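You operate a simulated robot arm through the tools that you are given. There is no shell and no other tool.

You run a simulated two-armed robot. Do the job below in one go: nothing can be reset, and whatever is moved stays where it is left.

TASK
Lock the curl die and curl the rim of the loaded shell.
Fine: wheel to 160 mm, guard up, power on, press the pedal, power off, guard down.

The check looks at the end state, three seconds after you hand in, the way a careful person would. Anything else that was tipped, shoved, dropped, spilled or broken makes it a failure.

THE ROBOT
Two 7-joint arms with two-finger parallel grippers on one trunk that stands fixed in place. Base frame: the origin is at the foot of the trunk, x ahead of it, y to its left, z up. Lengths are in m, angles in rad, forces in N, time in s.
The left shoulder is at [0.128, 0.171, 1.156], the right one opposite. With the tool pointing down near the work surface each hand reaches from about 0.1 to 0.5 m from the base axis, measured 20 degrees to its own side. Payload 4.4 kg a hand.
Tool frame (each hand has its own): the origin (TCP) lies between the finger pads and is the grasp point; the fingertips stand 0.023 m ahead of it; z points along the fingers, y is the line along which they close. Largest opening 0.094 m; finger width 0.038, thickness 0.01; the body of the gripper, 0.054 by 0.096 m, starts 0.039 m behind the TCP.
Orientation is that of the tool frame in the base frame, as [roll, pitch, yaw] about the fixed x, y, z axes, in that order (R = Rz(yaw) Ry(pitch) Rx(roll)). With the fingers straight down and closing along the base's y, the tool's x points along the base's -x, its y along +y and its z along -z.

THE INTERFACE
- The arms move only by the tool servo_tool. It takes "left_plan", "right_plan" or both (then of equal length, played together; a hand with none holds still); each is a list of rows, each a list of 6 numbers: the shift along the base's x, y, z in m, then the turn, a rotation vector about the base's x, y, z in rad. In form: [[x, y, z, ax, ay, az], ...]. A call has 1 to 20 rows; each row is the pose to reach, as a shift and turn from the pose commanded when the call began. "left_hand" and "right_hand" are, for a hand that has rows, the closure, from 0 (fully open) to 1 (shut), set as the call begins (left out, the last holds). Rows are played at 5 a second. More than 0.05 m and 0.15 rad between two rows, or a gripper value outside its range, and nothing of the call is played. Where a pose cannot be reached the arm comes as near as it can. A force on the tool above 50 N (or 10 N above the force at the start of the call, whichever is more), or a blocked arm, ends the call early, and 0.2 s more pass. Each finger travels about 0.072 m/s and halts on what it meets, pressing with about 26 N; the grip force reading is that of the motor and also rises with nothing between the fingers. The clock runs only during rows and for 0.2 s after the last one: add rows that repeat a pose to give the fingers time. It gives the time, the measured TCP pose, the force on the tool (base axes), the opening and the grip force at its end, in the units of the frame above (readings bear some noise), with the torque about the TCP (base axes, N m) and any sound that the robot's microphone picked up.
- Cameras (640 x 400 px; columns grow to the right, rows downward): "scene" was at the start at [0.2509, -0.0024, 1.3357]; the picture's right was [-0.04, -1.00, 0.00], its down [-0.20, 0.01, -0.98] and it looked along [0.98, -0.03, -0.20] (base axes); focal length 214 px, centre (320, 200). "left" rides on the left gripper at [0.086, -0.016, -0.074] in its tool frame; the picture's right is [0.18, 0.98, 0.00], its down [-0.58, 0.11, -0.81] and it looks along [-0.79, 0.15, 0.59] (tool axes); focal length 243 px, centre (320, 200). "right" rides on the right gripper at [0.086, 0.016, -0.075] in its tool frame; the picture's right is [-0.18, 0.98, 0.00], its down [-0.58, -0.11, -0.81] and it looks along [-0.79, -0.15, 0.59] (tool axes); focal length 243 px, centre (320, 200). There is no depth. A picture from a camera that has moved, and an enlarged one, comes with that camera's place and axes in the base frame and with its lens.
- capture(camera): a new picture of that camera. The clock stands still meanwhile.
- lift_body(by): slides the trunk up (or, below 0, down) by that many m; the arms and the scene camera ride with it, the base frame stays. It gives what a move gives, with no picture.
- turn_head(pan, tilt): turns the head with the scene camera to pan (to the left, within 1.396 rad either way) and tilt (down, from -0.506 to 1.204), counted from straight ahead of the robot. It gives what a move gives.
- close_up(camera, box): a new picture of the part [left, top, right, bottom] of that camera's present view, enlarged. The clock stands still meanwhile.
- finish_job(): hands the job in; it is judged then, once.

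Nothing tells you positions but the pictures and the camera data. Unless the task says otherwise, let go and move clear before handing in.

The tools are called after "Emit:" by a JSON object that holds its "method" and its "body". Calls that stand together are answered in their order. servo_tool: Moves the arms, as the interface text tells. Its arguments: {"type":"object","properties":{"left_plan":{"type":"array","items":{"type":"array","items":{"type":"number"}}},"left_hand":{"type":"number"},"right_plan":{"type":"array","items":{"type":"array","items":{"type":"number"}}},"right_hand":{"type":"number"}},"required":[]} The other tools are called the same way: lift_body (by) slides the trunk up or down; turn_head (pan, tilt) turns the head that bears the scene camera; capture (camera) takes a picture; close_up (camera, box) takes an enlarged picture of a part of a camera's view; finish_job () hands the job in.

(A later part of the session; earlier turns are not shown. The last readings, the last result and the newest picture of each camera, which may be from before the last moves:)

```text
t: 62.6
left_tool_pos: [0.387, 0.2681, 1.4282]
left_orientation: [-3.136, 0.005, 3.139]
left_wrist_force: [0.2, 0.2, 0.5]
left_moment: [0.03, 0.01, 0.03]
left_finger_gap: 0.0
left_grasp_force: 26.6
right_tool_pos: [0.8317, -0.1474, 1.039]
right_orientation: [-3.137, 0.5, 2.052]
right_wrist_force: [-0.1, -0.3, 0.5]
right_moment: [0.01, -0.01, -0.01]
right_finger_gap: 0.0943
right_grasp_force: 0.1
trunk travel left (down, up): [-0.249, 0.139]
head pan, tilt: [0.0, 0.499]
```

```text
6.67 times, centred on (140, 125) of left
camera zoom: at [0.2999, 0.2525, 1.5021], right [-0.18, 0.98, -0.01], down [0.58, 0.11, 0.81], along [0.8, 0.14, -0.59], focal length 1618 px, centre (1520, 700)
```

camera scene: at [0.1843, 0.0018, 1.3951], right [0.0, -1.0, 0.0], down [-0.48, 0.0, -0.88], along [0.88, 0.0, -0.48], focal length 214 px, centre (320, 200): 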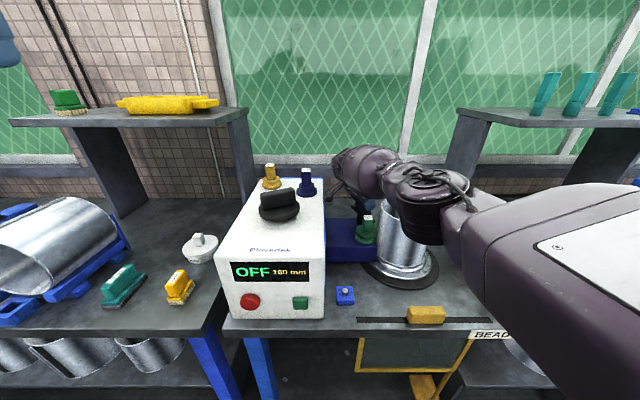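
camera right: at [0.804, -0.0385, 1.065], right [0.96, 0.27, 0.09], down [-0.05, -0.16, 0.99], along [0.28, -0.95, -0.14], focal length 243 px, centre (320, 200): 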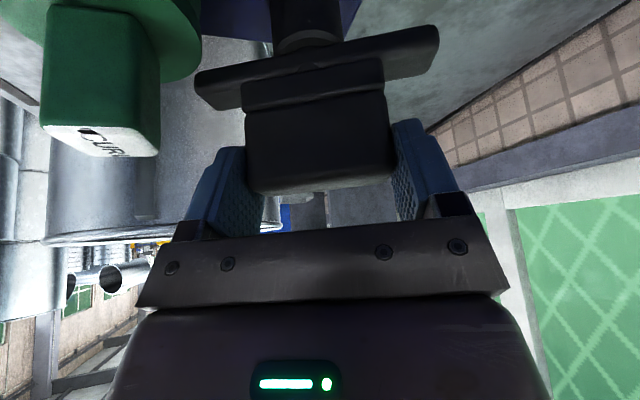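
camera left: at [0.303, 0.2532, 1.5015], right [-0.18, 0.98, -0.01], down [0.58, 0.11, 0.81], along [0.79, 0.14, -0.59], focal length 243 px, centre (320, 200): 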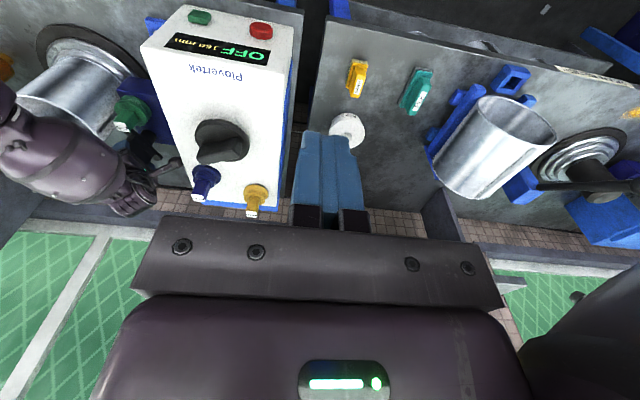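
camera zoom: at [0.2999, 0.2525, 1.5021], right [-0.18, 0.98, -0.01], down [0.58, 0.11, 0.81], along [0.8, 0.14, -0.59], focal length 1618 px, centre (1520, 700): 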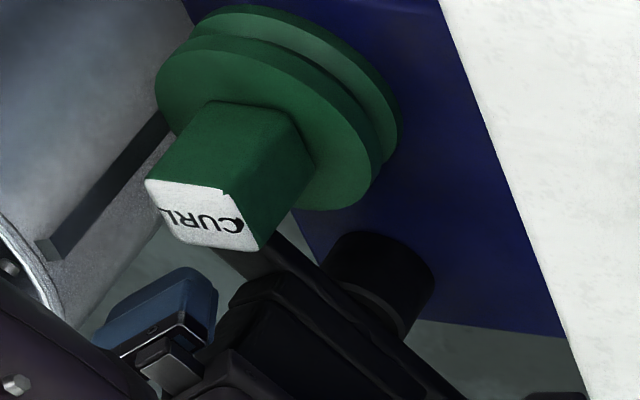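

The images can't settle whether this is the end stop or the flange. I'll withdraw the right hand upwards first, then get a level view of the bar and die with the left-hand camera.

Emit:
{"method": "servo_tool", "body": {"right_plan": [[0, 0, 0.03, 0, 0, 0], [0, 0, 0.06, 0, 0, 0], [0, 0, 0.09, 0, 0, 0.0], [0, 0, 0.11, 0, 0, 0.1], [-0.01, 0, 0.13, 0, 0, 0.2], [-0.03, 0, 0.15, 0, 0, 0.31], [-0.03, 0, 0.15, 0, 0, 0.31]]}}

Emit:
{"method": "capture", "body": {"camera": "scene"}}

Emit:
{"method": "close_up", "body": {"camera": "scene", "box": [335, 185, 415, 245]}}

Emit:
{"method": "close_up", "body": {"camera": "left", "box": [90, 85, 190, 160]}}

```text
t: 64.2
left_tool_pos: [0.3876, 0.2686, 1.4275]
left_orientation: [-3.136, 0.005, 3.139]
left_wrist_force: [0.7, -0.3, 0.6]
left_moment: [-0.01, 0.02, -0.01]
left_finger_gap: 0.0001
left_grasp_force: 25.7
right_tool_pos: [0.8033, -0.1479, 1.187]
right_orientation: [-3.14, 0.499, 2.364]
right_wrist_force: [0.2, -0.6, 0.3]
right_moment: [-0.02, 0.04, 0.01]
right_finger_gap: 0.0942
right_grasp_force: 0.1
trunk travel left (down, up): [-0.249, 0.139]
head pan, tilt: [0.0, 0.499]
```

```text
taken
camera scene: at [0.1822, 0.0015, 1.3951], right [0.0, -1.0, 0.0], down [-0.48, 0.0, -0.88], along [0.88, 0.0, -0.48], focal length 214 px, centre (320, 200)
```

scene: 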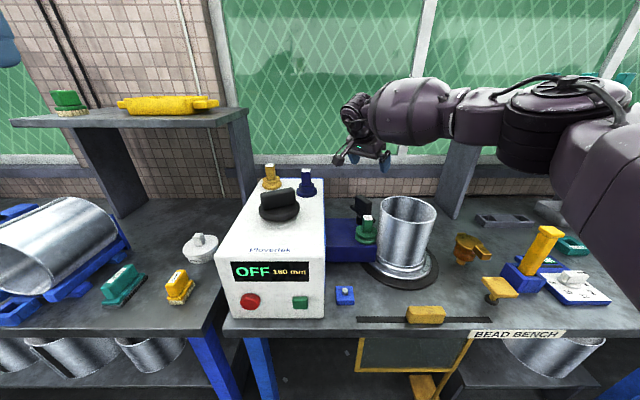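

```text
6.67 times, centred on (375, 215) of scene
camera zoom: at [0.1822, 0.0015, 1.3951], right [0.0, -1.0, 0.0], down [-0.48, 0.0, -0.88], along [0.88, 0.0, -0.48], focal length 1430 px, centre (-47, 100)
```

zoom: 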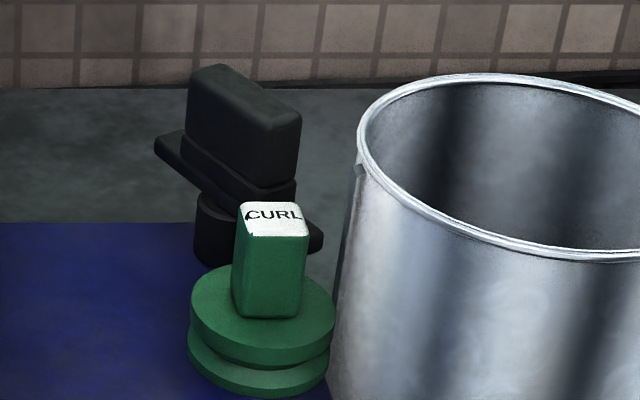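

```text
5.33 times, centred on (140, 122) of left
camera zoom: at [0.3009, 0.2529, 1.5016], right [-0.18, 0.98, -0.01], down [0.58, 0.11, 0.81], along [0.8, 0.14, -0.59], focal length 1294 px, centre (1280, 613)
```

zoom: 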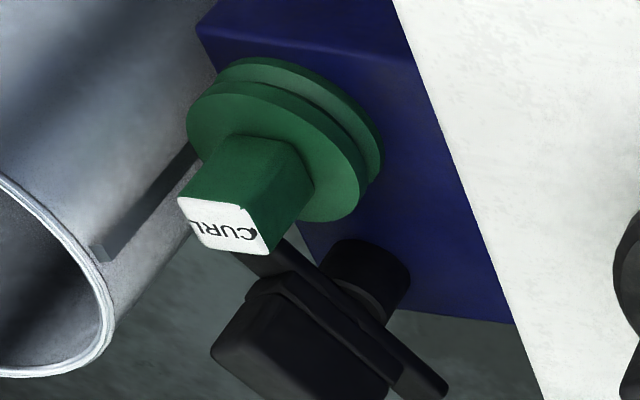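

The handle has turned about 60° and shows no contact with the die flange. I want a steep top-down view of the bar, die and shell, so I'll move the right hand back with the tool vertical.

Emit:
{"method": "servo_tool", "body": {"right_plan": [[-0.02, 0, 0.03, 0, 0, 0.14], [-0.04, 0, 0.06, 0, 0, 0.28], [-0.06, 0, 0.08, 0, 0, 0.42], [-0.08, 0, 0.1, 0, 0, 0.56], [-0.1, 0, 0.12, 0, 0, 0.7], [-0.1, 0, 0.12, 0, 0, 0.78], [-0.1, 0, 0.12, 0, 0, 0.78]]}}

Emit:
{"method": "servo_tool", "body": {"right_plan": [[0, 0, 0, 0, 0.13, 0], [0, 0, 0, 0, 0.26, 0], [0, 0, 0, 0, 0.39, 0], [0, 0, 0, 0, 0.5, 0], [0, 0, 0, 0, 0.5, 0]]}}

Emit:
{"method": "capture", "body": {"camera": "right"}}

Emit:
{"method": "close_up", "body": {"camera": "right", "box": [220, 0, 420, 125]}}

```text
t: 65.8
left_tool_pos: [0.3854, 0.2687, 1.428]
left_orientation: [-3.137, 0.004, 3.137]
left_wrist_force: [-0.6, -0.3, -0.1]
left_moment: [0.01, -0.03, 0.03]
left_finger_gap: 0.0001
left_grasp_force: 25.5
right_tool_pos: [0.6995, -0.1484, 1.3112]
right_orientation: [3.141, 0.498, -3.14]
right_wrist_force: [-1.1, 0.4, 0.8]
right_moment: [-0.05, -0.01, -0.01]
right_finger_gap: 0.094
right_grasp_force: 0.1
trunk travel left (down, up): [-0.249, 0.139]
head pan, tilt: [0.0, 0.499]
```

```text
t: 67.0
left_tool_pos: [0.3851, 0.2682, 1.4274]
left_orientation: [-3.136, 0.005, 3.139]
left_wrist_force: [0.0, -0.3, -0.2]
left_moment: [0.0, -0.01, -0.03]
left_finger_gap: 0.0
left_grasp_force: 26.1
right_tool_pos: [0.7017, -0.1472, 1.3086]
right_orientation: [-3.141, -0.002, -3.141]
right_wrist_force: [-0.5, 0.3, -0.2]
right_moment: [0.0, 0.0, 0.01]
right_finger_gap: 0.094
right_grasp_force: 0.1
trunk travel left (down, up): [-0.249, 0.139]
head pan, tilt: [0.0, 0.499]
```

```text
taken
camera right: at [0.6158, -0.1307, 1.3851], right [0.18, 0.98, 0.0], down [0.58, -0.11, 0.81], along [0.79, -0.15, -0.59], focal length 243 px, centre (320, 200)
```

right: 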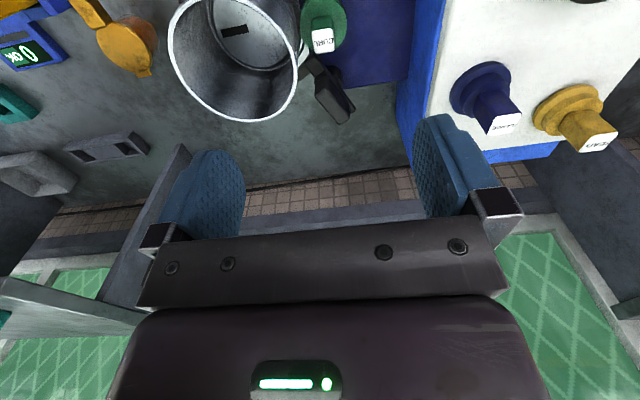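

```text
3.20 times, centred on (320, 62) of right
camera zoom: at [0.6158, -0.1307, 1.3851], right [0.18, 0.98, 0.0], down [0.58, -0.11, 0.81], along [0.79, -0.15, -0.59], focal length 776 px, centre (320, 640)
```

zoom: 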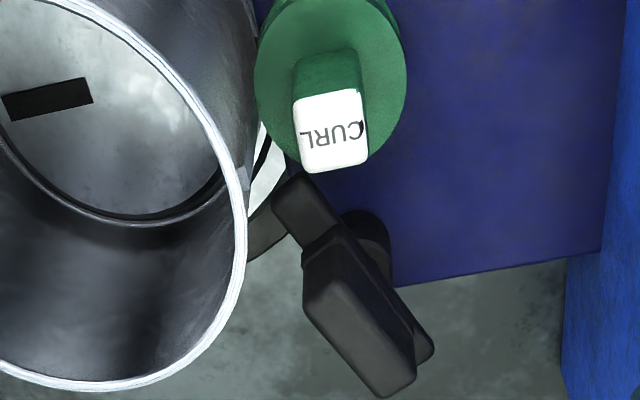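

This top view is excellent. I'll enlarge the spot where the bar's tip meets the die flange.

Emit:
{"method": "close_up", "body": {"camera": "right", "box": [290, 30, 350, 75]}}

Emit:
{"method": "close_up", "body": {"camera": "right", "box": [280, 0, 370, 130]}}

```text
8.89 times, centred on (320, 52) of right
camera zoom: at [0.6158, -0.1307, 1.3851], right [0.18, 0.98, 0.0], down [0.58, -0.11, 0.81], along [0.79, -0.15, -0.59], focal length 2157 px, centre (320, 1511)
```

zoom: 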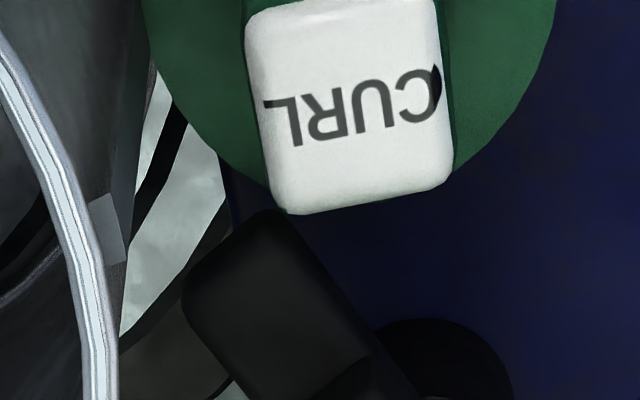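

```text
3.08 times, centred on (325, 65) of right
camera zoom: at [0.6158, -0.1307, 1.3851], right [0.18, 0.98, 0.0], down [0.58, -0.11, 0.81], along [0.79, -0.15, -0.59], focal length 746 px, centre (305, 615)
```

zoom: 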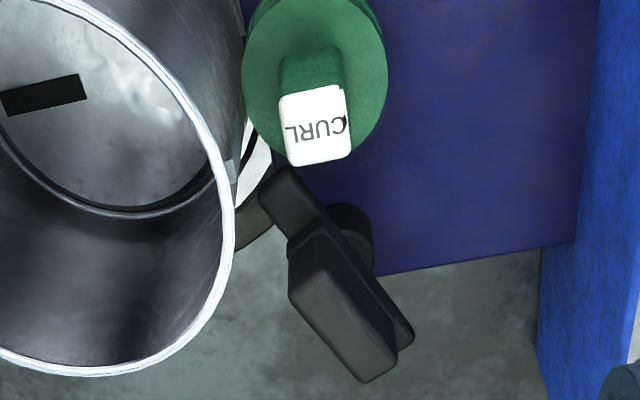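

From above, the bar has turned about 60° with no contact on the shell (about 10 mm gap) or the die, so the firm resistance looks like the handle's own end stop. To be sure it's fully home, I'll push its rear half gently with closed fingers.

Emit:
{"method": "servo_tool", "body": {"right_plan": [[0.035, 0.015, -0.02, 0, -0.12, 0], [0.07, 0.03, -0.04, 0, -0.24, 0], [0.105, 0.045, -0.07, 0, -0.36, 0], [0.135, 0.06, -0.1, 0, -0.48, 0], [0.15, 0.066, -0.13, 0, -0.5, 0], [0.153, 0.068, -0.16, 0, -0.5, 0], [0.153, 0.068, -0.16, 0, -0.5, 0]], "right_hand": 1.0}}

Emit:
{"method": "close_up", "body": {"camera": "scene", "box": [310, 150, 430, 250]}}

```text
t: 68.6
left_tool_pos: [0.3858, 0.2688, 1.4284]
left_orientation: [-3.136, 0.005, 3.137]
left_wrist_force: [-0.4, 0.5, -0.3]
left_moment: [-0.01, -0.04, 0.01]
left_finger_gap: 0.0
left_grasp_force: 26.5
right_tool_pos: [0.854, -0.0776, 1.1536]
right_orientation: [3.141, 0.502, -3.141]
right_wrist_force: [-0.6, -0.2, -1.3]
right_moment: [0.02, -0.02, 0.01]
right_finger_gap: 0.0
right_grasp_force: 26.5
trunk travel left (down, up): [-0.249, 0.139]
head pan, tilt: [0.0, 0.499]
```

```text
4.00 times, centred on (370, 200) of scene
camera zoom: at [0.1807, 0.0011, 1.3956], right [0.0, -1.0, 0.0], down [-0.48, 0.0, -0.88], along [0.88, 0.0, -0.48], focal length 858 px, centre (120, 200)
```

zoom: 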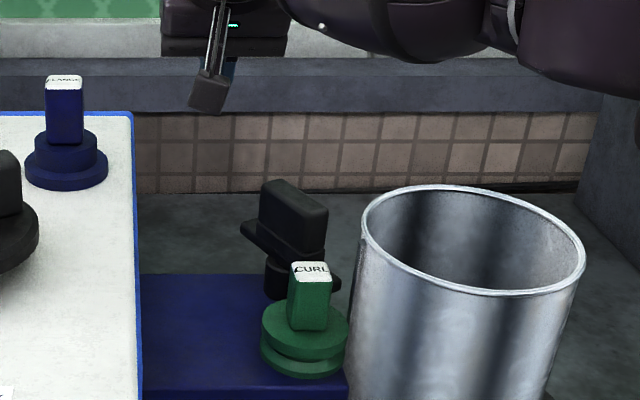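

I'll lower the closed fingers beside the block and push it gently towards -y.

Emit:
{"method": "servo_tool", "body": {"right_plan": [[0, 0, -0.04, 0, 0, 0], [0, 0, -0.08, 0, 0, 0], [0, 0, -0.115, 0, 0, 0], [0, -0.012, -0.115, 0, 0, 0], [0, -0.022, -0.115, 0, 0, 0], [0, -0.03, -0.115, 0, 0, 0], [0, -0.03, -0.115, 0, 0, 0]]}}

Emit:
{"method": "close_up", "body": {"camera": "scene", "box": [320, 180, 420, 260]}}

```text
t: 70.2
left_tool_pos: [0.3871, 0.2692, 1.4285]
left_orientation: [-3.137, 0.005, 3.139]
left_wrist_force: [-1.0, -0.7, 0.3]
left_moment: [0.01, 0.01, -0.02]
left_finger_gap: 0.0
left_grasp_force: 26.3
right_tool_pos: [0.8549, -0.1096, 1.0338]
right_orientation: [3.14, 0.499, -3.141]
right_wrist_force: [0.6, 0.7, -0.8]
right_moment: [0.02, -0.02, 0.0]
right_finger_gap: 0.0
right_grasp_force: 26.2
trunk travel left (down, up): [-0.249, 0.139]
head pan, tilt: [0.0, 0.499]
```

```text
5.00 times, centred on (370, 220) of scene
camera zoom: at [0.1813, 0.0011, 1.3954], right [0.0, -1.0, 0.0], down [-0.48, 0.0, -0.88], along [0.88, 0.0, -0.48], focal length 1072 px, centre (70, 100)
```

zoom: 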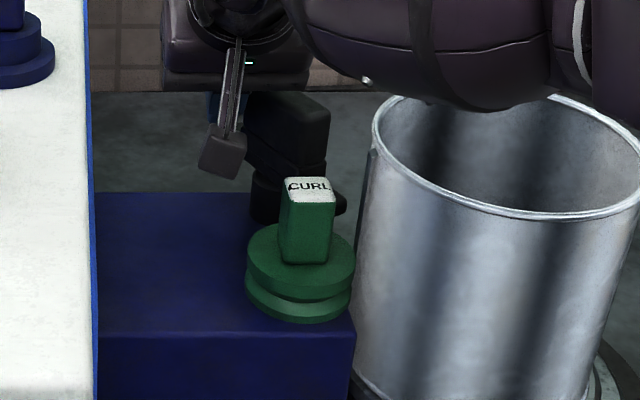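

No contact yet. I'll keep pushing in small steps.

Emit:
{"method": "servo_tool", "body": {"right_plan": [[0, -0.003, 0, 0, 0, 0], [0, -0.006, 0, 0, 0, 0], [0, -0.009, 0, 0, 0, 0], [0, -0.009, 0, 0, 0, 0]]}}

Emit:
{"method": "servo_tool", "body": {"right_plan": [[0, -0.003, 0, 0, 0, 0], [0, -0.006, 0, 0, 0, 0], [0, -0.006, 0, 0, 0, 0]]}}

Emit:
{"method": "close_up", "body": {"camera": "scene", "box": [320, 180, 420, 260]}}

```text
t: 71.2
left_tool_pos: [0.3863, 0.2676, 1.4283]
left_orientation: [-3.136, 0.006, 3.138]
left_wrist_force: [-0.1, 0.7, 0.1]
left_moment: [-0.01, 0.0, 0.0]
left_finger_gap: 0.0
left_grasp_force: 26.0
right_tool_pos: [0.8538, -0.1189, 1.0346]
right_orientation: [3.141, 0.499, 3.141]
right_wrist_force: [0.2, 0.3, 0.0]
right_moment: [0.0, 0.01, 0.0]
right_finger_gap: 0.0001
right_grasp_force: 25.9
trunk travel left (down, up): [-0.249, 0.139]
head pan, tilt: [0.0, 0.499]
```

```text
t: 72.0
left_tool_pos: [0.386, 0.2683, 1.4271]
left_orientation: [-3.136, 0.003, 3.138]
left_wrist_force: [-1.0, -0.3, 0.8]
left_moment: [-0.03, -0.01, 0.03]
left_finger_gap: 0.0
left_grasp_force: 25.7
right_tool_pos: [0.8548, -0.1253, 1.0337]
right_orientation: [-3.141, 0.499, -3.141]
right_wrist_force: [-0.3, 1.6, -0.3]
right_moment: [-0.02, -0.01, -0.05]
right_finger_gap: 0.0002
right_grasp_force: 25.7
trunk travel left (down, up): [-0.249, 0.139]
head pan, tilt: [0.0, 0.499]
```

```text
5.00 times, centred on (370, 220) of scene
camera zoom: at [0.1812, 0.0009, 1.3954], right [0.0, -1.0, 0.0], down [-0.48, 0.0, -0.88], along [0.88, 0.0, -0.48], focal length 1072 px, centre (70, 100)
```

zoom: 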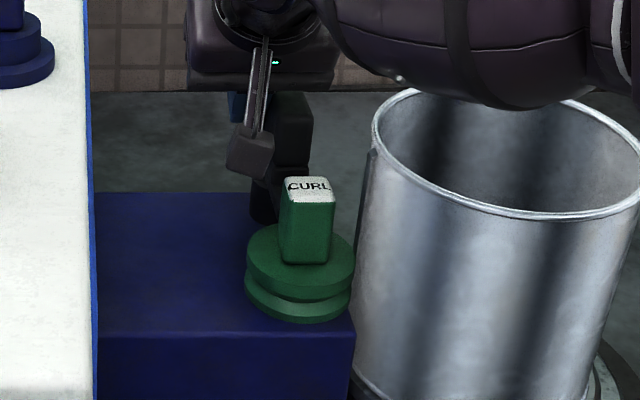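

The handle turned further under the finger with hardly any force, so 60° wasn't its stop and the earlier resistance came from the hand. I'll keep pushing in small steps until it lines up or stops.

Emit:
{"method": "servo_tool", "body": {"right_plan": [[0, -0.002, 0, 0, 0, 0], [0, -0.004, 0, 0, 0, 0], [0, -0.004, 0, 0, 0, 0]]}}

Emit:
{"method": "close_up", "body": {"camera": "scene", "box": [335, 185, 415, 245]}}

Emit:
{"method": "close_up", "body": {"camera": "left", "box": [90, 85, 190, 160]}}

Emit:
{"method": "close_up", "body": {"camera": "right", "box": [100, 0, 500, 250]}}

```text
t: 72.8
left_tool_pos: [0.3851, 0.2702, 1.4273]
left_orientation: [-3.135, 0.007, 3.137]
left_wrist_force: [0.0, -0.4, 0.4]
left_moment: [0.02, 0.02, -0.02]
left_finger_gap: 0.0
left_grasp_force: 25.9
right_tool_pos: [0.8546, -0.1264, 1.0345]
right_orientation: [3.139, 0.498, -3.14]
right_wrist_force: [-7.8, 15.3, -2.6]
right_moment: [-0.1, -0.12, -0.52]
right_finger_gap: 0.0001
right_grasp_force: 26.2
trunk travel left (down, up): [-0.249, 0.139]
head pan, tilt: [0.0, 0.499]
```

```text
6.67 times, centred on (375, 215) of scene
camera zoom: at [0.1806, 0.0026, 1.3955], right [0.0, -1.0, 0.0], down [-0.48, 0.0, -0.88], along [0.88, 0.0, -0.48], focal length 1430 px, centre (-47, 100)
```

zoom: 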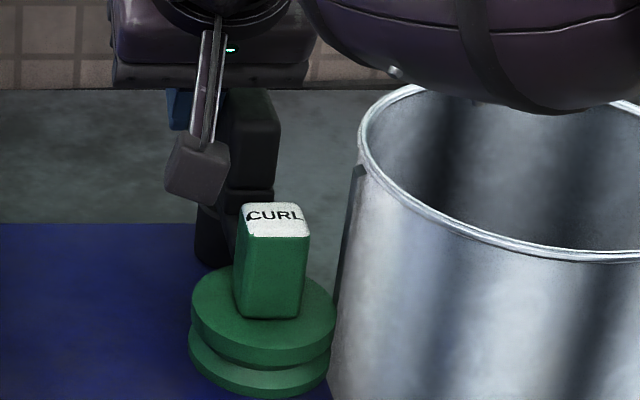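

```text
5.33 times, centred on (140, 122) of left
camera zoom: at [0.299, 0.2541, 1.502], right [-0.18, 0.98, -0.01], down [0.58, 0.11, 0.81], along [0.8, 0.14, -0.59], focal length 1294 px, centre (1280, 613)
```

zoom: 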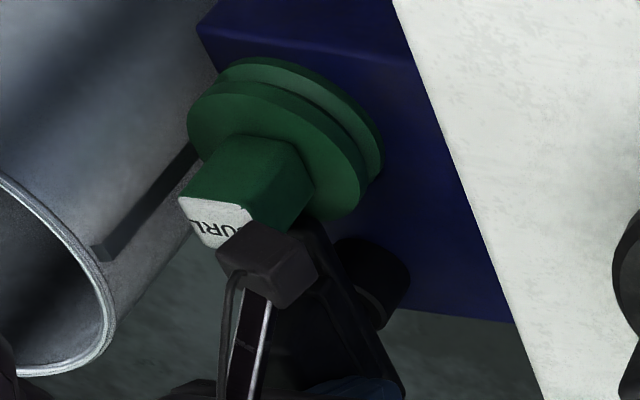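

```text
1.60 times, centred on (300, 125) of right
camera zoom: at [0.7435, -0.1096, 1.0593], right [0.16, 0.98, 0.09], down [0.13, -0.11, 0.99], along [0.98, -0.15, -0.14], focal length 388 px, centre (352, 320)
```

zoom: 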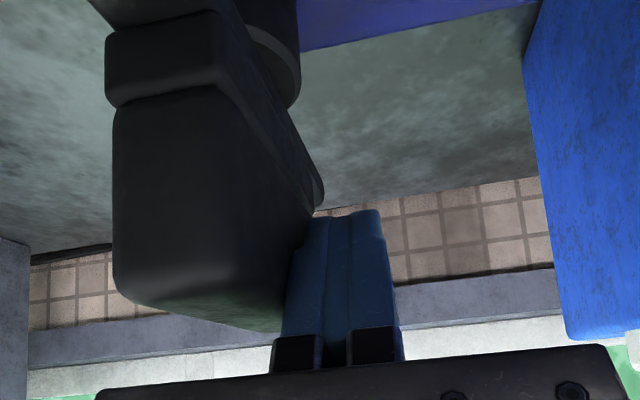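

The force has risen to about 15 N, so it may be near the end. I'll push 2 mm more to see whether it still moves.

Emit:
{"method": "servo_tool", "body": {"right_plan": [[0, -0.002, 0, 0, 0, 0], [0, -0.002, 0, 0, 0, 0]]}}

Emit:
{"method": "close_up", "body": {"camera": "right", "box": [100, 0, 500, 250]}}

```text
t: 73.4
left_tool_pos: [0.3854, 0.2716, 1.4266]
left_orientation: [-3.134, 0.007, 3.138]
left_wrist_force: [0.2, 0.5, 0.2]
left_moment: [-0.04, -0.01, -0.03]
left_finger_gap: 0.0
left_grasp_force: 25.8
right_tool_pos: [0.8549, -0.1263, 1.0346]
right_orientation: [-3.141, 0.5, -3.137]
right_wrist_force: [-3.6, 27.7, -3.8]
right_moment: [0.07, 0.05, -0.46]
right_finger_gap: 0.0
right_grasp_force: 25.9
trunk travel left (down, up): [-0.249, 0.139]
head pan, tilt: [0.0, 0.499]
```

```text
1.60 times, centred on (300, 125) of right
camera zoom: at [0.7435, -0.1097, 1.0592], right [0.16, 0.98, 0.09], down [0.12, -0.11, 0.99], along [0.98, -0.14, -0.14], focal length 388 px, centre (352, 320)
```

zoom: 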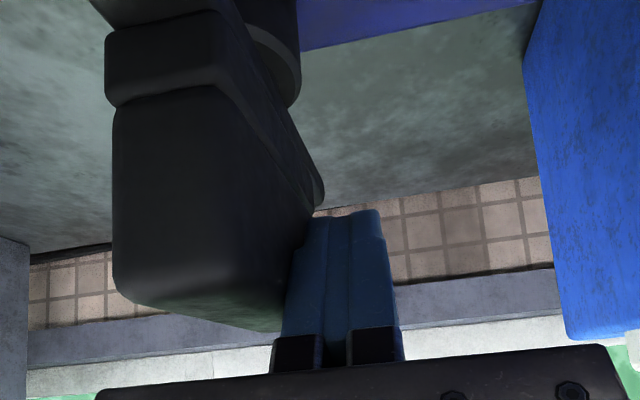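

It's now firm: 28 N with no movement and the block close to lengthwise. I'll back off and check from the top-view pose.

Emit:
{"method": "servo_tool", "body": {"right_plan": [[0, 0.02, 0, 0, 0, 0], [0, 0.03, 0.04, 0, 0, 0], [0, 0.03, 0.08, 0, 0, 0], [-0.01, 0.03, 0.12, 0, 0, 0], [-0.03, 0.02, 0.16, 0, 0.12, 0], [-0.06, 0.01, 0.2, 0, 0.24, 0], [-0.1, 0.0, 0.23, 0, 0.36, 0], [-0.13, -0.01, 0.26, 0, 0.48, 0], [-0.153, -0.02, 0.275, 0, 0.5, 0], [-0.153, -0.02, 0.275, 0, 0.5, 0]]}}

Emit:
{"method": "close_up", "body": {"camera": "right", "box": [220, 0, 420, 125]}}

Emit:
{"method": "close_up", "body": {"camera": "scene", "box": [335, 185, 415, 245]}}

```text
refused: row 6 steps farther than a row can; nothing moved
```

```text
3.20 times, centred on (320, 62) of right
camera zoom: at [0.7435, -0.1097, 1.0592], right [0.16, 0.98, 0.09], down [0.12, -0.11, 0.99], along [0.98, -0.14, -0.14], focal length 776 px, centre (320, 640)
```

zoom: 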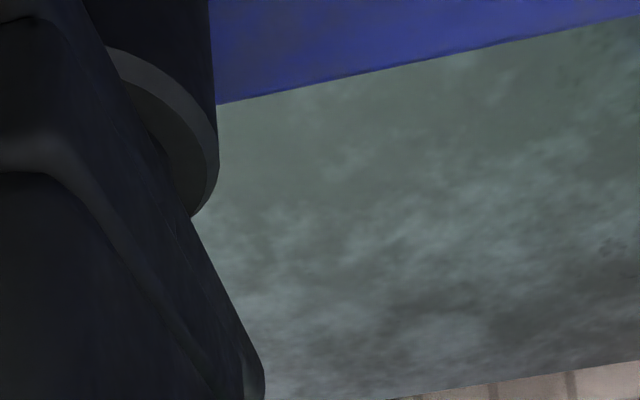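

```text
6.67 times, centred on (375, 215) of scene
camera zoom: at [0.181, 0.0039, 1.3955], right [0.0, -1.0, 0.0], down [-0.48, 0.0, -0.88], along [0.88, 0.0, -0.48], focal length 1430 px, centre (-47, 100)
```

zoom: 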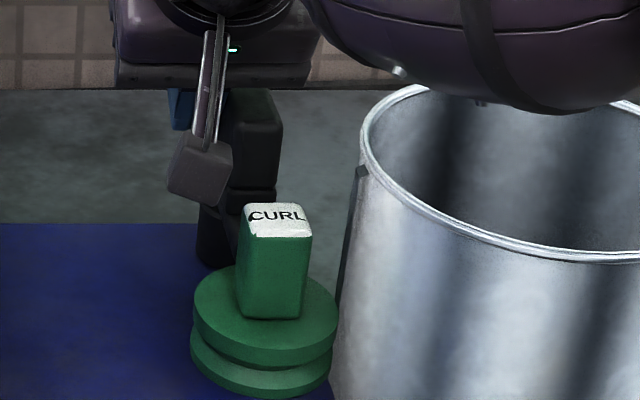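

I'll repeat the retreat with smaller steps.

Emit:
{"method": "servo_tool", "body": {"right_plan": [[0, 0.02, 0, 0, 0, 0], [0, 0.03, 0.035, 0, 0, 0], [0, 0.03, 0.07, 0, 0, 0], [0, 0.03, 0.11, 0, 0, 0], [-0.01, 0.025, 0.14, 0, 0.05, 0], [-0.03, 0.02, 0.17, 0, 0.15, 0], [-0.06, 0.01, 0.2, 0, 0.27, 0], [-0.09, 0.0, 0.23, 0, 0.39, 0], [-0.12, -0.01, 0.25, 0, 0.5, 0], [-0.153, -0.02, 0.275, 0, 0.5, 0], [-0.153, -0.02, 0.275, 0, 0.5, 0]]}}

Emit:
{"method": "close_up", "body": {"camera": "right", "box": [220, 0, 420, 125]}}

Emit:
{"method": "close_up", "body": {"camera": "scene", "box": [335, 185, 415, 245]}}

```text
t: 75.8
left_tool_pos: [0.3875, 0.2684, 1.4282]
left_orientation: [-3.136, 0.004, 3.138]
left_wrist_force: [0.4, -0.3, -0.1]
left_moment: [0.0, 0.06, -0.04]
left_finger_gap: 0.0001
left_grasp_force: 25.2
right_tool_pos: [0.7037, -0.152, 1.3092]
right_orientation: [3.141, -0.003, -3.141]
right_wrist_force: [1.3, 0.5, -0.2]
right_moment: [0.0, 0.01, -0.05]
right_finger_gap: 0.0001
right_grasp_force: 26.1
trunk travel left (down, up): [-0.249, 0.139]
head pan, tilt: [0.0, 0.499]
```

```text
3.20 times, centred on (320, 62) of right
camera zoom: at [0.6179, -0.1351, 1.3845], right [0.18, 0.98, 0.0], down [0.58, -0.11, 0.8], along [0.79, -0.15, -0.59], focal length 776 px, centre (320, 640)
```

zoom: 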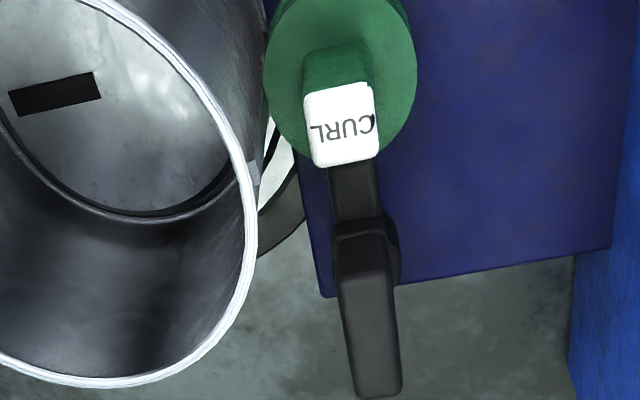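

```text
6.67 times, centred on (375, 215) of scene
camera zoom: at [0.1823, 0.0012, 1.3951], right [0.0, -1.0, 0.0], down [-0.48, 0.0, -0.88], along [0.88, 0.0, -0.48], focal length 1430 px, centre (-47, 100)
```

zoom: 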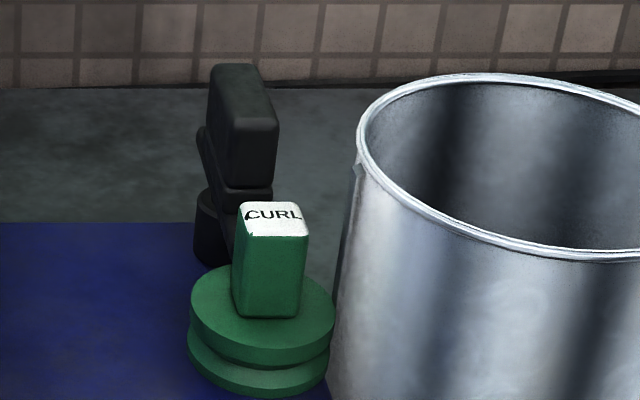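

The bar now lies straight over the die flange, so the CURL die is locked. Next is the guard: I'll move the right hand back over the yellow guard handle in the slot and measure it.

Emit:
{"method": "servo_tool", "body": {"right_plan": [[-0.04, 0, 0, 0, 0, 0], [-0.08, -0.01, 0, 0, 0, 0], [-0.12, -0.03, -0.01, 0, 0, 0], [-0.16, -0.05, -0.02, 0, 0, 0], [-0.2, -0.07, -0.03, 0, 0, 0], [-0.24, -0.09, -0.04, 0, 0, 0], [-0.28, -0.1, -0.05, 0, 0, 0], [-0.28, -0.1, -0.09, 0, 0, 0], [-0.28, -0.1, -0.12, 0, 0, 0], [-0.28, -0.1, -0.12, 0, 0, 0]], "right_hand": 0.0}}

Emit:
{"method": "capture", "body": {"camera": "right"}}

Emit:
{"method": "capture", "body": {"camera": "scene"}}

```text
t: 78.0
left_tool_pos: [0.3868, 0.2692, 1.4268]
left_orientation: [-3.137, 0.006, 3.137]
left_wrist_force: [0.7, 1.1, 0.4]
left_moment: [-0.01, 0.0, 0.0]
left_finger_gap: 0.0003
left_grasp_force: 26.0
right_tool_pos: [0.4274, -0.2496, 1.1915]
right_orientation: [3.139, -0.001, 3.141]
right_wrist_force: [-0.4, -1.3, 0.2]
right_moment: [0.0, 0.02, 0.02]
right_finger_gap: 0.0939
right_grasp_force: 0.0
trunk travel left (down, up): [-0.249, 0.139]
head pan, tilt: [0.0, 0.499]
```

```text
taken
camera right: at [0.3404, -0.2333, 1.2668], right [0.18, 0.98, 0.0], down [0.58, -0.11, 0.81], along [0.79, -0.15, -0.59], focal length 243 px, centre (320, 200)
```

right: 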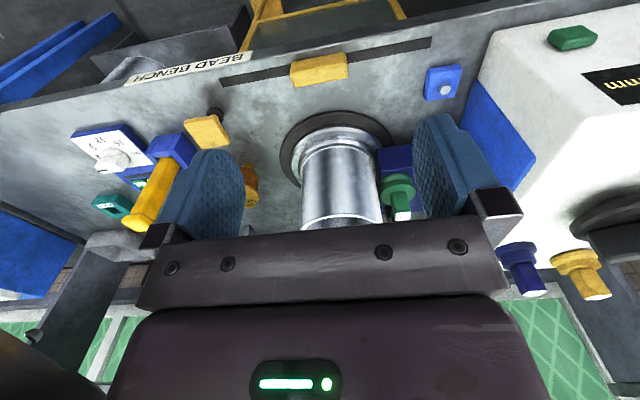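

```text
taken
camera scene: at [0.1814, 0.001, 1.3954], right [0.0, -1.0, 0.0], down [-0.48, 0.0, -0.88], along [0.88, 0.0, -0.48], focal length 214 px, centre (320, 200)
```

scene: 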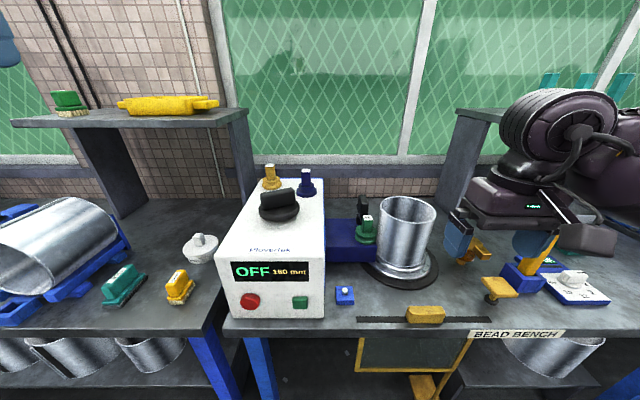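

I'll zoom in on the handle with both cameras to triangulate it.

Emit:
{"method": "close_up", "body": {"camera": "right", "box": [260, 30, 380, 105]}}

Emit:
{"method": "close_up", "body": {"camera": "scene", "box": [370, 280, 490, 355]}}

Emit:
{"method": "close_up", "body": {"camera": "scene", "box": [340, 290, 500, 400]}}

```text
5.33 times, centred on (320, 68) of right
camera zoom: at [0.3404, -0.2333, 1.2668], right [0.18, 0.98, 0.0], down [0.58, -0.11, 0.81], along [0.79, -0.15, -0.59], focal length 1294 px, centre (320, 907)
```

zoom: 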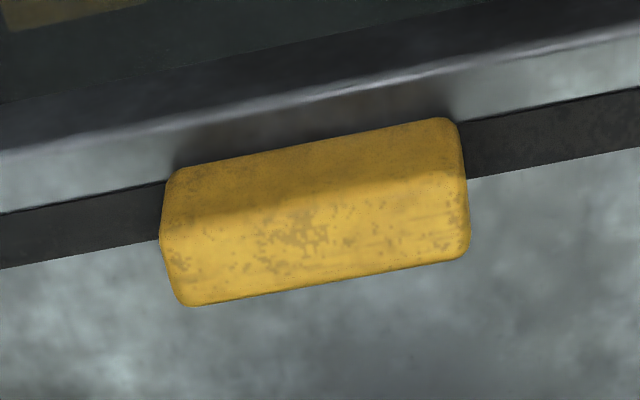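

```text
5.33 times, centred on (430, 318) of scene
camera zoom: at [0.1814, 0.001, 1.3954], right [0.0, -1.0, 0.0], down [-0.48, 0.0, -0.88], along [0.88, 0.0, -0.48], focal length 1144 px, centre (-267, -427)
```

zoom: 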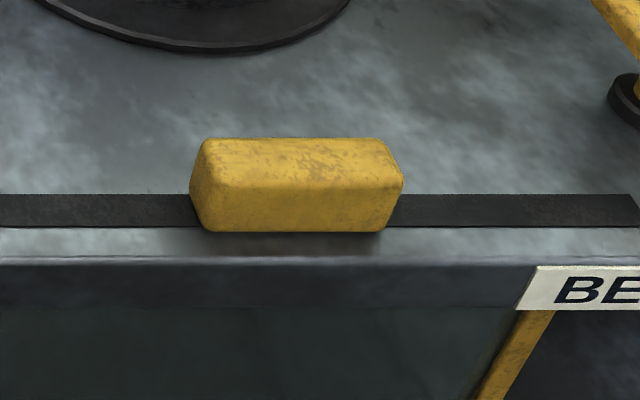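

```text
3.64 times, centred on (420, 345) of scene
camera zoom: at [0.1814, 0.001, 1.3954], right [0.0, -1.0, 0.0], down [-0.48, 0.0, -0.88], along [0.88, 0.0, -0.48], focal length 780 px, centre (-44, -327)
```

zoom: 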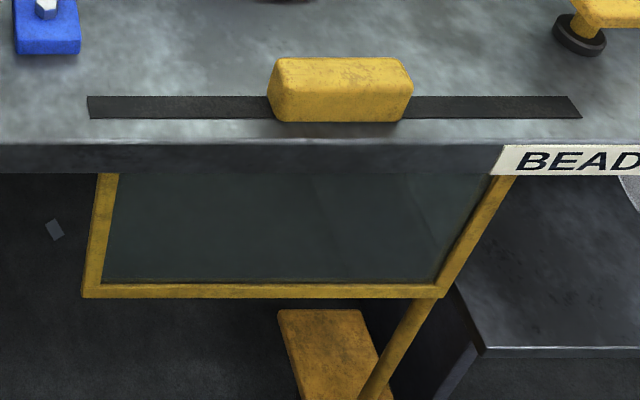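

The guard handle's top centre is at (0.527, -0.268, 0.886), about 25 mm thick in x. I'll turn the right gripper by -90° so it closes along x, and move above the handle.

Emit:
{"method": "servo_tool", "body": {"right_plan": [[0.01, 0, 0, 0, 0, -0.14], [0.02, -0.002, -0.01, 0, 0, -0.28], [0.03, -0.004, -0.02, 0, 0, -0.42], [0.04, -0.006, -0.03, 0, 0, -0.56], [0.05, -0.008, -0.04, 0, 0, -0.7], [0.06, -0.01, -0.05, 0, 0, -0.84], [0.07, -0.012, -0.06, 0, 0, -0.98], [0.08, -0.014, -0.07, 0, 0, -1.12], [0.09, -0.016, -0.08, 0, 0, -1.26], [0.095, -0.018, -0.09, 0, 0, -1.4], [0.0996, -0.0184, -0.1, 0, 0, -1.5], [0.0996, -0.0184, -0.11, 0, 0, -1.571], [0.0996, -0.0184, -0.11, 0, 0, -1.571]]}}

Emit:
{"method": "capture", "body": {"camera": "scene"}}

Emit:
{"method": "capture", "body": {"camera": "right"}}

```text
t: 80.8
left_tool_pos: [0.3863, 0.2689, 1.4284]
left_orientation: [-3.136, 0.006, 3.14]
left_wrist_force: [0.2, -0.5, 0.3]
left_moment: [-0.03, 0.02, -0.02]
left_finger_gap: 0.0002
left_grasp_force: 26.1
right_tool_pos: [0.5221, -0.2684, 1.0812]
right_orientation: [-3.14, -0.003, 1.569]
right_wrist_force: [-0.2, 0.8, -0.1]
right_moment: [0.0, 0.0, 0.0]
right_finger_gap: 0.0943
right_grasp_force: 0.1
trunk travel left (down, up): [-0.249, 0.139]
head pan, tilt: [0.0, 0.499]
```

```text
taken
camera scene: at [0.1811, 0.001, 1.3955], right [0.0, -1.0, 0.0], down [-0.48, 0.0, -0.88], along [0.88, 0.0, -0.48], focal length 214 px, centre (320, 200)
```

scene: 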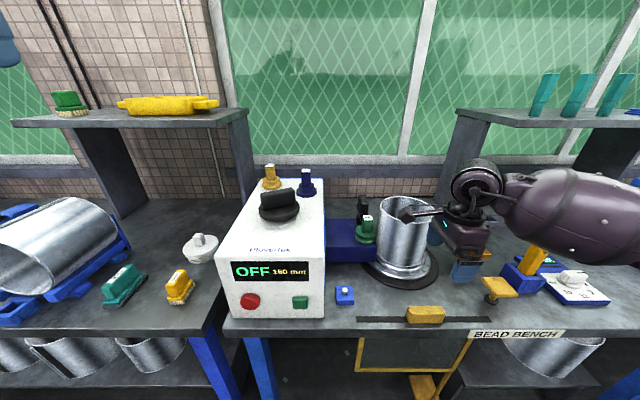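

```text
taken
camera right: at [0.5395, -0.1812, 1.1562], right [0.98, -0.19, 0.0], down [-0.11, -0.58, 0.81], along [-0.15, -0.79, -0.59], focal length 243 px, centre (320, 200)
```

right: 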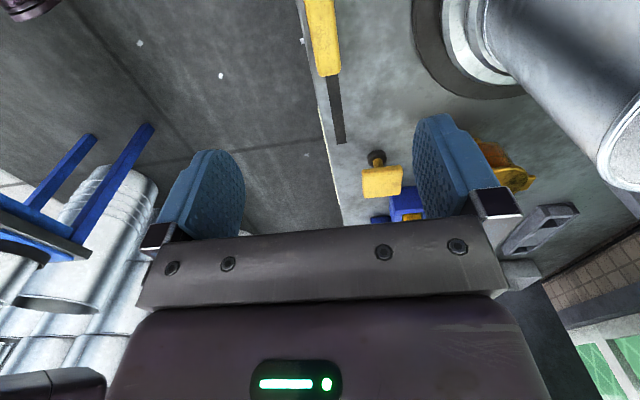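

The -90° pose works here. I'll lower the gripper over the guard handle.

Emit:
{"method": "servo_tool", "body": {"right_plan": [[0.002, 0, -0.045, 0, 0, 0], [0.003, 0, -0.09, 0, 0, 0], [0.003, 0, -0.13, 0, 0, 0], [0.003, 0, -0.16, 0, 0, 0], [0.003, 0, -0.18, 0, 0, 0], [0.003, 0, -0.195, 0, 0, 0], [0.003, 0, -0.195, 0, 0, 0]], "right_hand": 0.2}}

Emit:
{"method": "capture", "body": {"camera": "scene"}}

Emit:
{"method": "capture", "body": {"camera": "right"}}

```text
t: 82.4
left_tool_pos: [0.3849, 0.2682, 1.4282]
left_orientation: [-3.136, 0.004, 3.137]
left_wrist_force: [-0.2, -0.4, -0.7]
left_moment: [-0.04, -0.01, 0.02]
left_finger_gap: 0.0002
left_grasp_force: 26.2
right_tool_pos: [0.5258, -0.2689, 0.8831]
right_orientation: [-3.141, -0.002, 1.571]
right_wrist_force: [0.3, -0.3, -0.5]
right_moment: [0.02, 0.01, 0.01]
right_finger_gap: 0.0751
right_grasp_force: 0.1
trunk travel left (down, up): [-0.249, 0.139]
head pan, tilt: [0.0, 0.499]
```

```text
taken
camera scene: at [0.181, 0.0009, 1.3955], right [0.0, -1.0, 0.0], down [-0.48, 0.0, -0.88], along [0.88, 0.0, -0.48], focal length 214 px, centre (320, 200)
```

scene: 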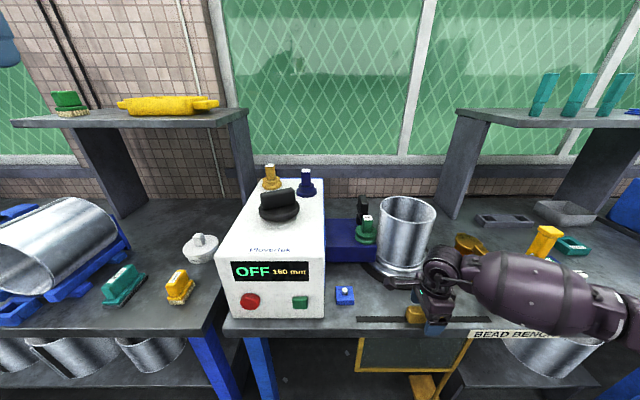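

```text
taken
camera right: at [0.5417, -0.1813, 0.9586], right [0.98, -0.18, 0.0], down [-0.11, -0.58, 0.81], along [-0.15, -0.79, -0.59], focal length 243 px, centre (320, 200)
```

right: 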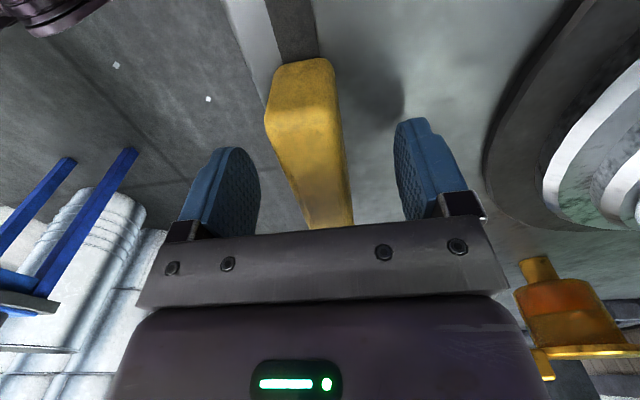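

The fingers straddle the handle. I'll close on it, then lift slowly while watching the force.

Emit:
{"method": "servo_tool", "body": {"right_plan": [[0, 0, 0, 0, 0, 0], [0, 0, 0, 0, 0, 0], [0, 0, 0, 0, 0, 0], [0, 0, 0, 0, 0, 0]], "right_hand": 1.0}}

Emit:
{"method": "servo_tool", "body": {"right_plan": [[0, 0, 0.01, 0, 0, 0], [0, 0, 0.02, 0, 0, 0], [0, 0, 0.03, 0, 0, 0], [0, 0, 0.03, 0, 0, 0]]}}

Emit:
{"method": "capture", "body": {"camera": "scene"}}

```text
t: 83.4
left_tool_pos: [0.3851, 0.2689, 1.4276]
left_orientation: [-3.135, 0.005, 3.137]
left_wrist_force: [-0.4, 0.3, 0.3]
left_moment: [-0.01, 0.0, 0.01]
left_finger_gap: 0.0
left_grasp_force: 26.5
right_tool_pos: [0.5248, -0.2682, 0.8839]
right_orientation: [3.14, -0.001, 1.57]
right_wrist_force: [-1.1, 0.3, 0.2]
right_moment: [0.06, 0.01, 0.12]
right_finger_gap: 0.026
right_grasp_force: 45.4
trunk travel left (down, up): [-0.249, 0.139]
head pan, tilt: [0.0, 0.499]
```

```text
t: 84.4
left_tool_pos: [0.3858, 0.2694, 1.4273]
left_orientation: [-3.135, 0.004, 3.138]
left_wrist_force: [0.3, 0.0, -0.7]
left_moment: [0.03, -0.01, 0.01]
left_finger_gap: 0.0
left_grasp_force: 25.9
right_tool_pos: [0.5247, -0.2684, 0.9148]
right_orientation: [3.141, -0.003, 1.571]
right_wrist_force: [-4.3, 6.8, -1.3]
right_moment: [-0.36, 0.25, 0.05]
right_finger_gap: 0.0261
right_grasp_force: 44.8
trunk travel left (down, up): [-0.249, 0.139]
head pan, tilt: [0.0, 0.499]
```

```text
taken
camera scene: at [0.1808, 0.0016, 1.3955], right [0.0, -1.0, 0.0], down [-0.48, 0.0, -0.88], along [0.88, 0.0, -0.48], focal length 214 px, centre (320, 200)
```

scene: 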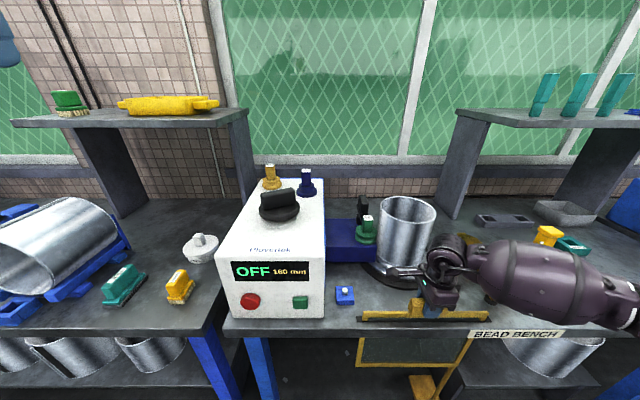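

The guard is rising, with its yellow top rail coming up through the slot, and it's nearly weightless. I'll continue lifting in stages.

Emit:
{"method": "servo_tool", "body": {"right_plan": [[0, 0, 0.025, 0, 0, 0], [0, 0, 0.05, 0, 0, 0], [0, 0, 0.075, 0, 0, 0], [0, 0, 0.1, 0, 0, 0], [0, 0, 0.1, 0, 0, 0]]}}

Emit:
{"method": "capture", "body": {"camera": "scene"}}

```text
t: 85.6
left_tool_pos: [0.3872, 0.2691, 1.4278]
left_orientation: [-3.138, 0.006, 3.139]
left_wrist_force: [0.1, 0.1, -1.2]
left_moment: [0.0, 0.04, 0.04]
left_finger_gap: 0.0
left_grasp_force: 25.9
right_tool_pos: [0.526, -0.2679, 1.016]
right_orientation: [3.14, -0.001, 1.569]
right_wrist_force: [7.6, 4.1, 0.0]
right_moment: [0.45, -0.13, 0.21]
right_finger_gap: 0.026
right_grasp_force: 44.8
trunk travel left (down, up): [-0.249, 0.139]
head pan, tilt: [0.0, 0.499]
```

```text
taken
camera scene: at [0.182, 0.0014, 1.3954], right [0.0, -1.0, 0.0], down [-0.48, 0.0, -0.88], along [0.88, 0.0, -0.48], focal length 214 px, centre (320, 200)
```

scene: 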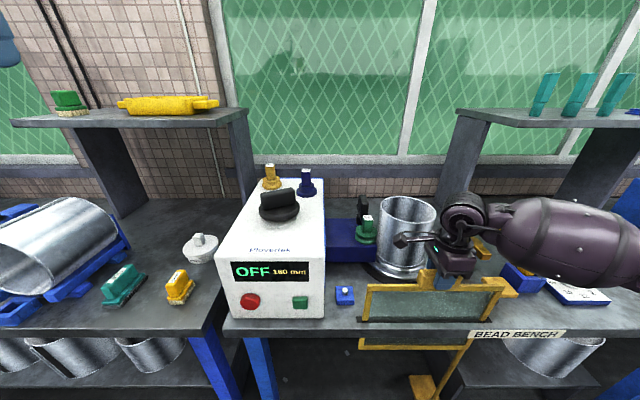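

It's halfway up. I'll keep lifting until it meets its upper stop.

Emit:
{"method": "servo_tool", "body": {"right_plan": [[0, 0, 0.02, 0, 0, 0], [0, 0, 0.04, 0, 0, 0], [0, 0, 0.06, 0, 0, 0], [0, 0, 0.08, 0, 0, 0], [0, 0, 0.08, 0, 0, 0]]}}

Emit:
{"method": "capture", "body": {"camera": "scene"}}

```text
t: 86.8
left_tool_pos: [0.3876, 0.269, 1.4265]
left_orientation: [-3.135, 0.004, 3.139]
left_wrist_force: [-1.4, -0.6, -0.5]
left_moment: [-0.02, -0.01, -0.03]
left_finger_gap: 0.0
left_grasp_force: 25.0
right_tool_pos: [0.5252, -0.268, 1.0938]
right_orientation: [3.139, 0.0, 1.571]
right_wrist_force: [7.2, 10.5, -0.7]
right_moment: [0.34, 0.16, -0.04]
right_finger_gap: 0.0258
right_grasp_force: 45.6
trunk travel left (down, up): [-0.249, 0.139]
head pan, tilt: [0.0, 0.499]
```

```text
taken
camera scene: at [0.182, 0.0022, 1.3953], right [0.0, -1.0, 0.0], down [-0.48, 0.0, -0.88], along [0.88, 0.0, -0.48], focal length 214 px, centre (320, 200)
```

scene: 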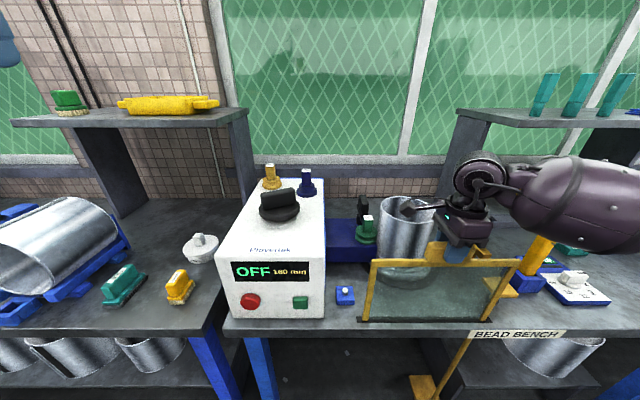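

The panel is now almost fully above the bench. I'll lift a little more to find the stop.

Emit:
{"method": "servo_tool", "body": {"right_plan": [[0, 0, 0.01, 0, 0, 0], [0, 0, 0.02, 0, 0, 0], [0, 0, 0.03, 0, 0, 0], [0, 0, 0.03, 0, 0, 0]]}}

Emit:
{"method": "capture", "body": {"camera": "scene"}}

Emit:
{"method": "close_up", "body": {"camera": "scene", "box": [340, 230, 540, 400]}}

```text
t: 87.8
left_tool_pos: [0.3877, 0.2687, 1.4267]
left_orientation: [-3.134, 0.003, 3.138]
left_wrist_force: [-0.3, -0.5, 0.7]
left_moment: [-0.02, 0.01, 0.0]
left_finger_gap: 0.0001
left_grasp_force: 26.4
right_tool_pos: [0.5242, -0.2688, 1.1252]
right_orientation: [-3.141, 0.0, 1.573]
right_wrist_force: [8.7, 7.0, -0.3]
right_moment: [0.33, 0.11, 0.38]
right_finger_gap: 0.026
right_grasp_force: 44.5
trunk travel left (down, up): [-0.249, 0.139]
head pan, tilt: [0.0, 0.499]
```

```text
taken
camera scene: at [0.1823, 0.0018, 1.3953], right [0.0, -1.0, 0.0], down [-0.48, 0.0, -0.88], along [0.88, 0.0, -0.48], focal length 214 px, centre (320, 200)
```

scene: 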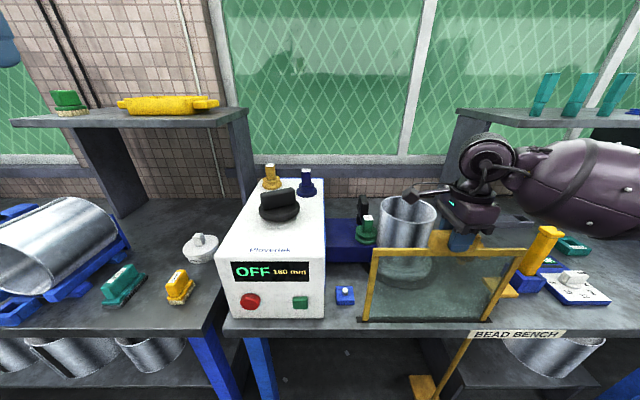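

```text
2.35 times, centred on (440, 315) of scene
camera zoom: at [0.1823, 0.0018, 1.3953], right [0.0, -1.0, 0.0], down [-0.48, 0.0, -0.88], along [0.88, 0.0, -0.48], focal length 505 px, centre (38, -71)
```

zoom: 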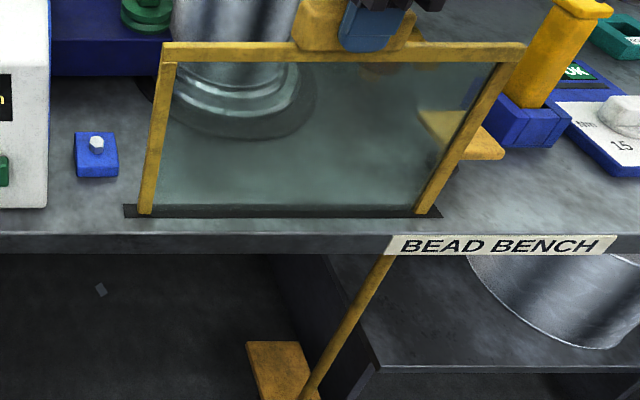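

There's no stop yet and the panel's lower edge is still in the slot. I'll raise it in 1 cm steps to find the limit.

Emit:
{"method": "servo_tool", "body": {"right_plan": [[0, 0, 0.01, 0, 0, 0], [0, 0, 0.02, 0, 0, 0], [0, 0, 0.02, 0, 0, 0]]}}

Emit:
{"method": "close_up", "body": {"camera": "scene", "box": [340, 200, 540, 370]}}

```text
t: 88.6
left_tool_pos: [0.3866, 0.2678, 1.4281]
left_orientation: [-3.139, 0.004, 3.138]
left_wrist_force: [0.1, -0.3, -0.7]
left_moment: [-0.01, 0.01, -0.01]
left_finger_gap: 0.0001
left_grasp_force: 26.0
right_tool_pos: [0.5257, -0.2693, 1.1441]
right_orientation: [-3.137, -0.001, 1.571]
right_wrist_force: [-11.2, 2.4, -33.0]
right_moment: [-0.5, -0.81, 0.49]
right_finger_gap: 0.0262
right_grasp_force: 45.6
trunk travel left (down, up): [-0.249, 0.139]
head pan, tilt: [0.0, 0.499]
```

```text
2.35 times, centred on (440, 285) of scene
camera zoom: at [0.1818, -0.0001, 1.3951], right [0.0, -1.0, 0.0], down [-0.48, 0.0, -0.88], along [0.88, 0.0, -0.48], focal length 505 px, centre (38, 0)
```

zoom: 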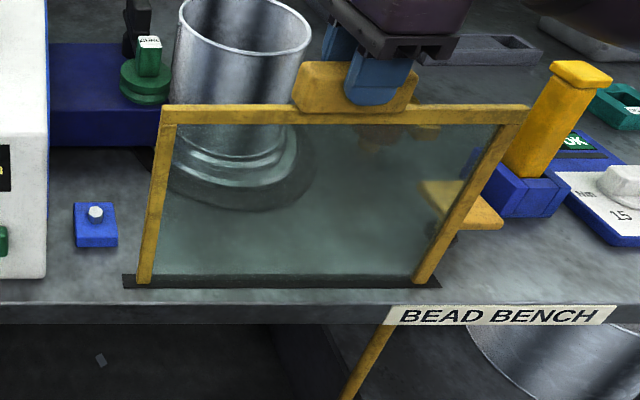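

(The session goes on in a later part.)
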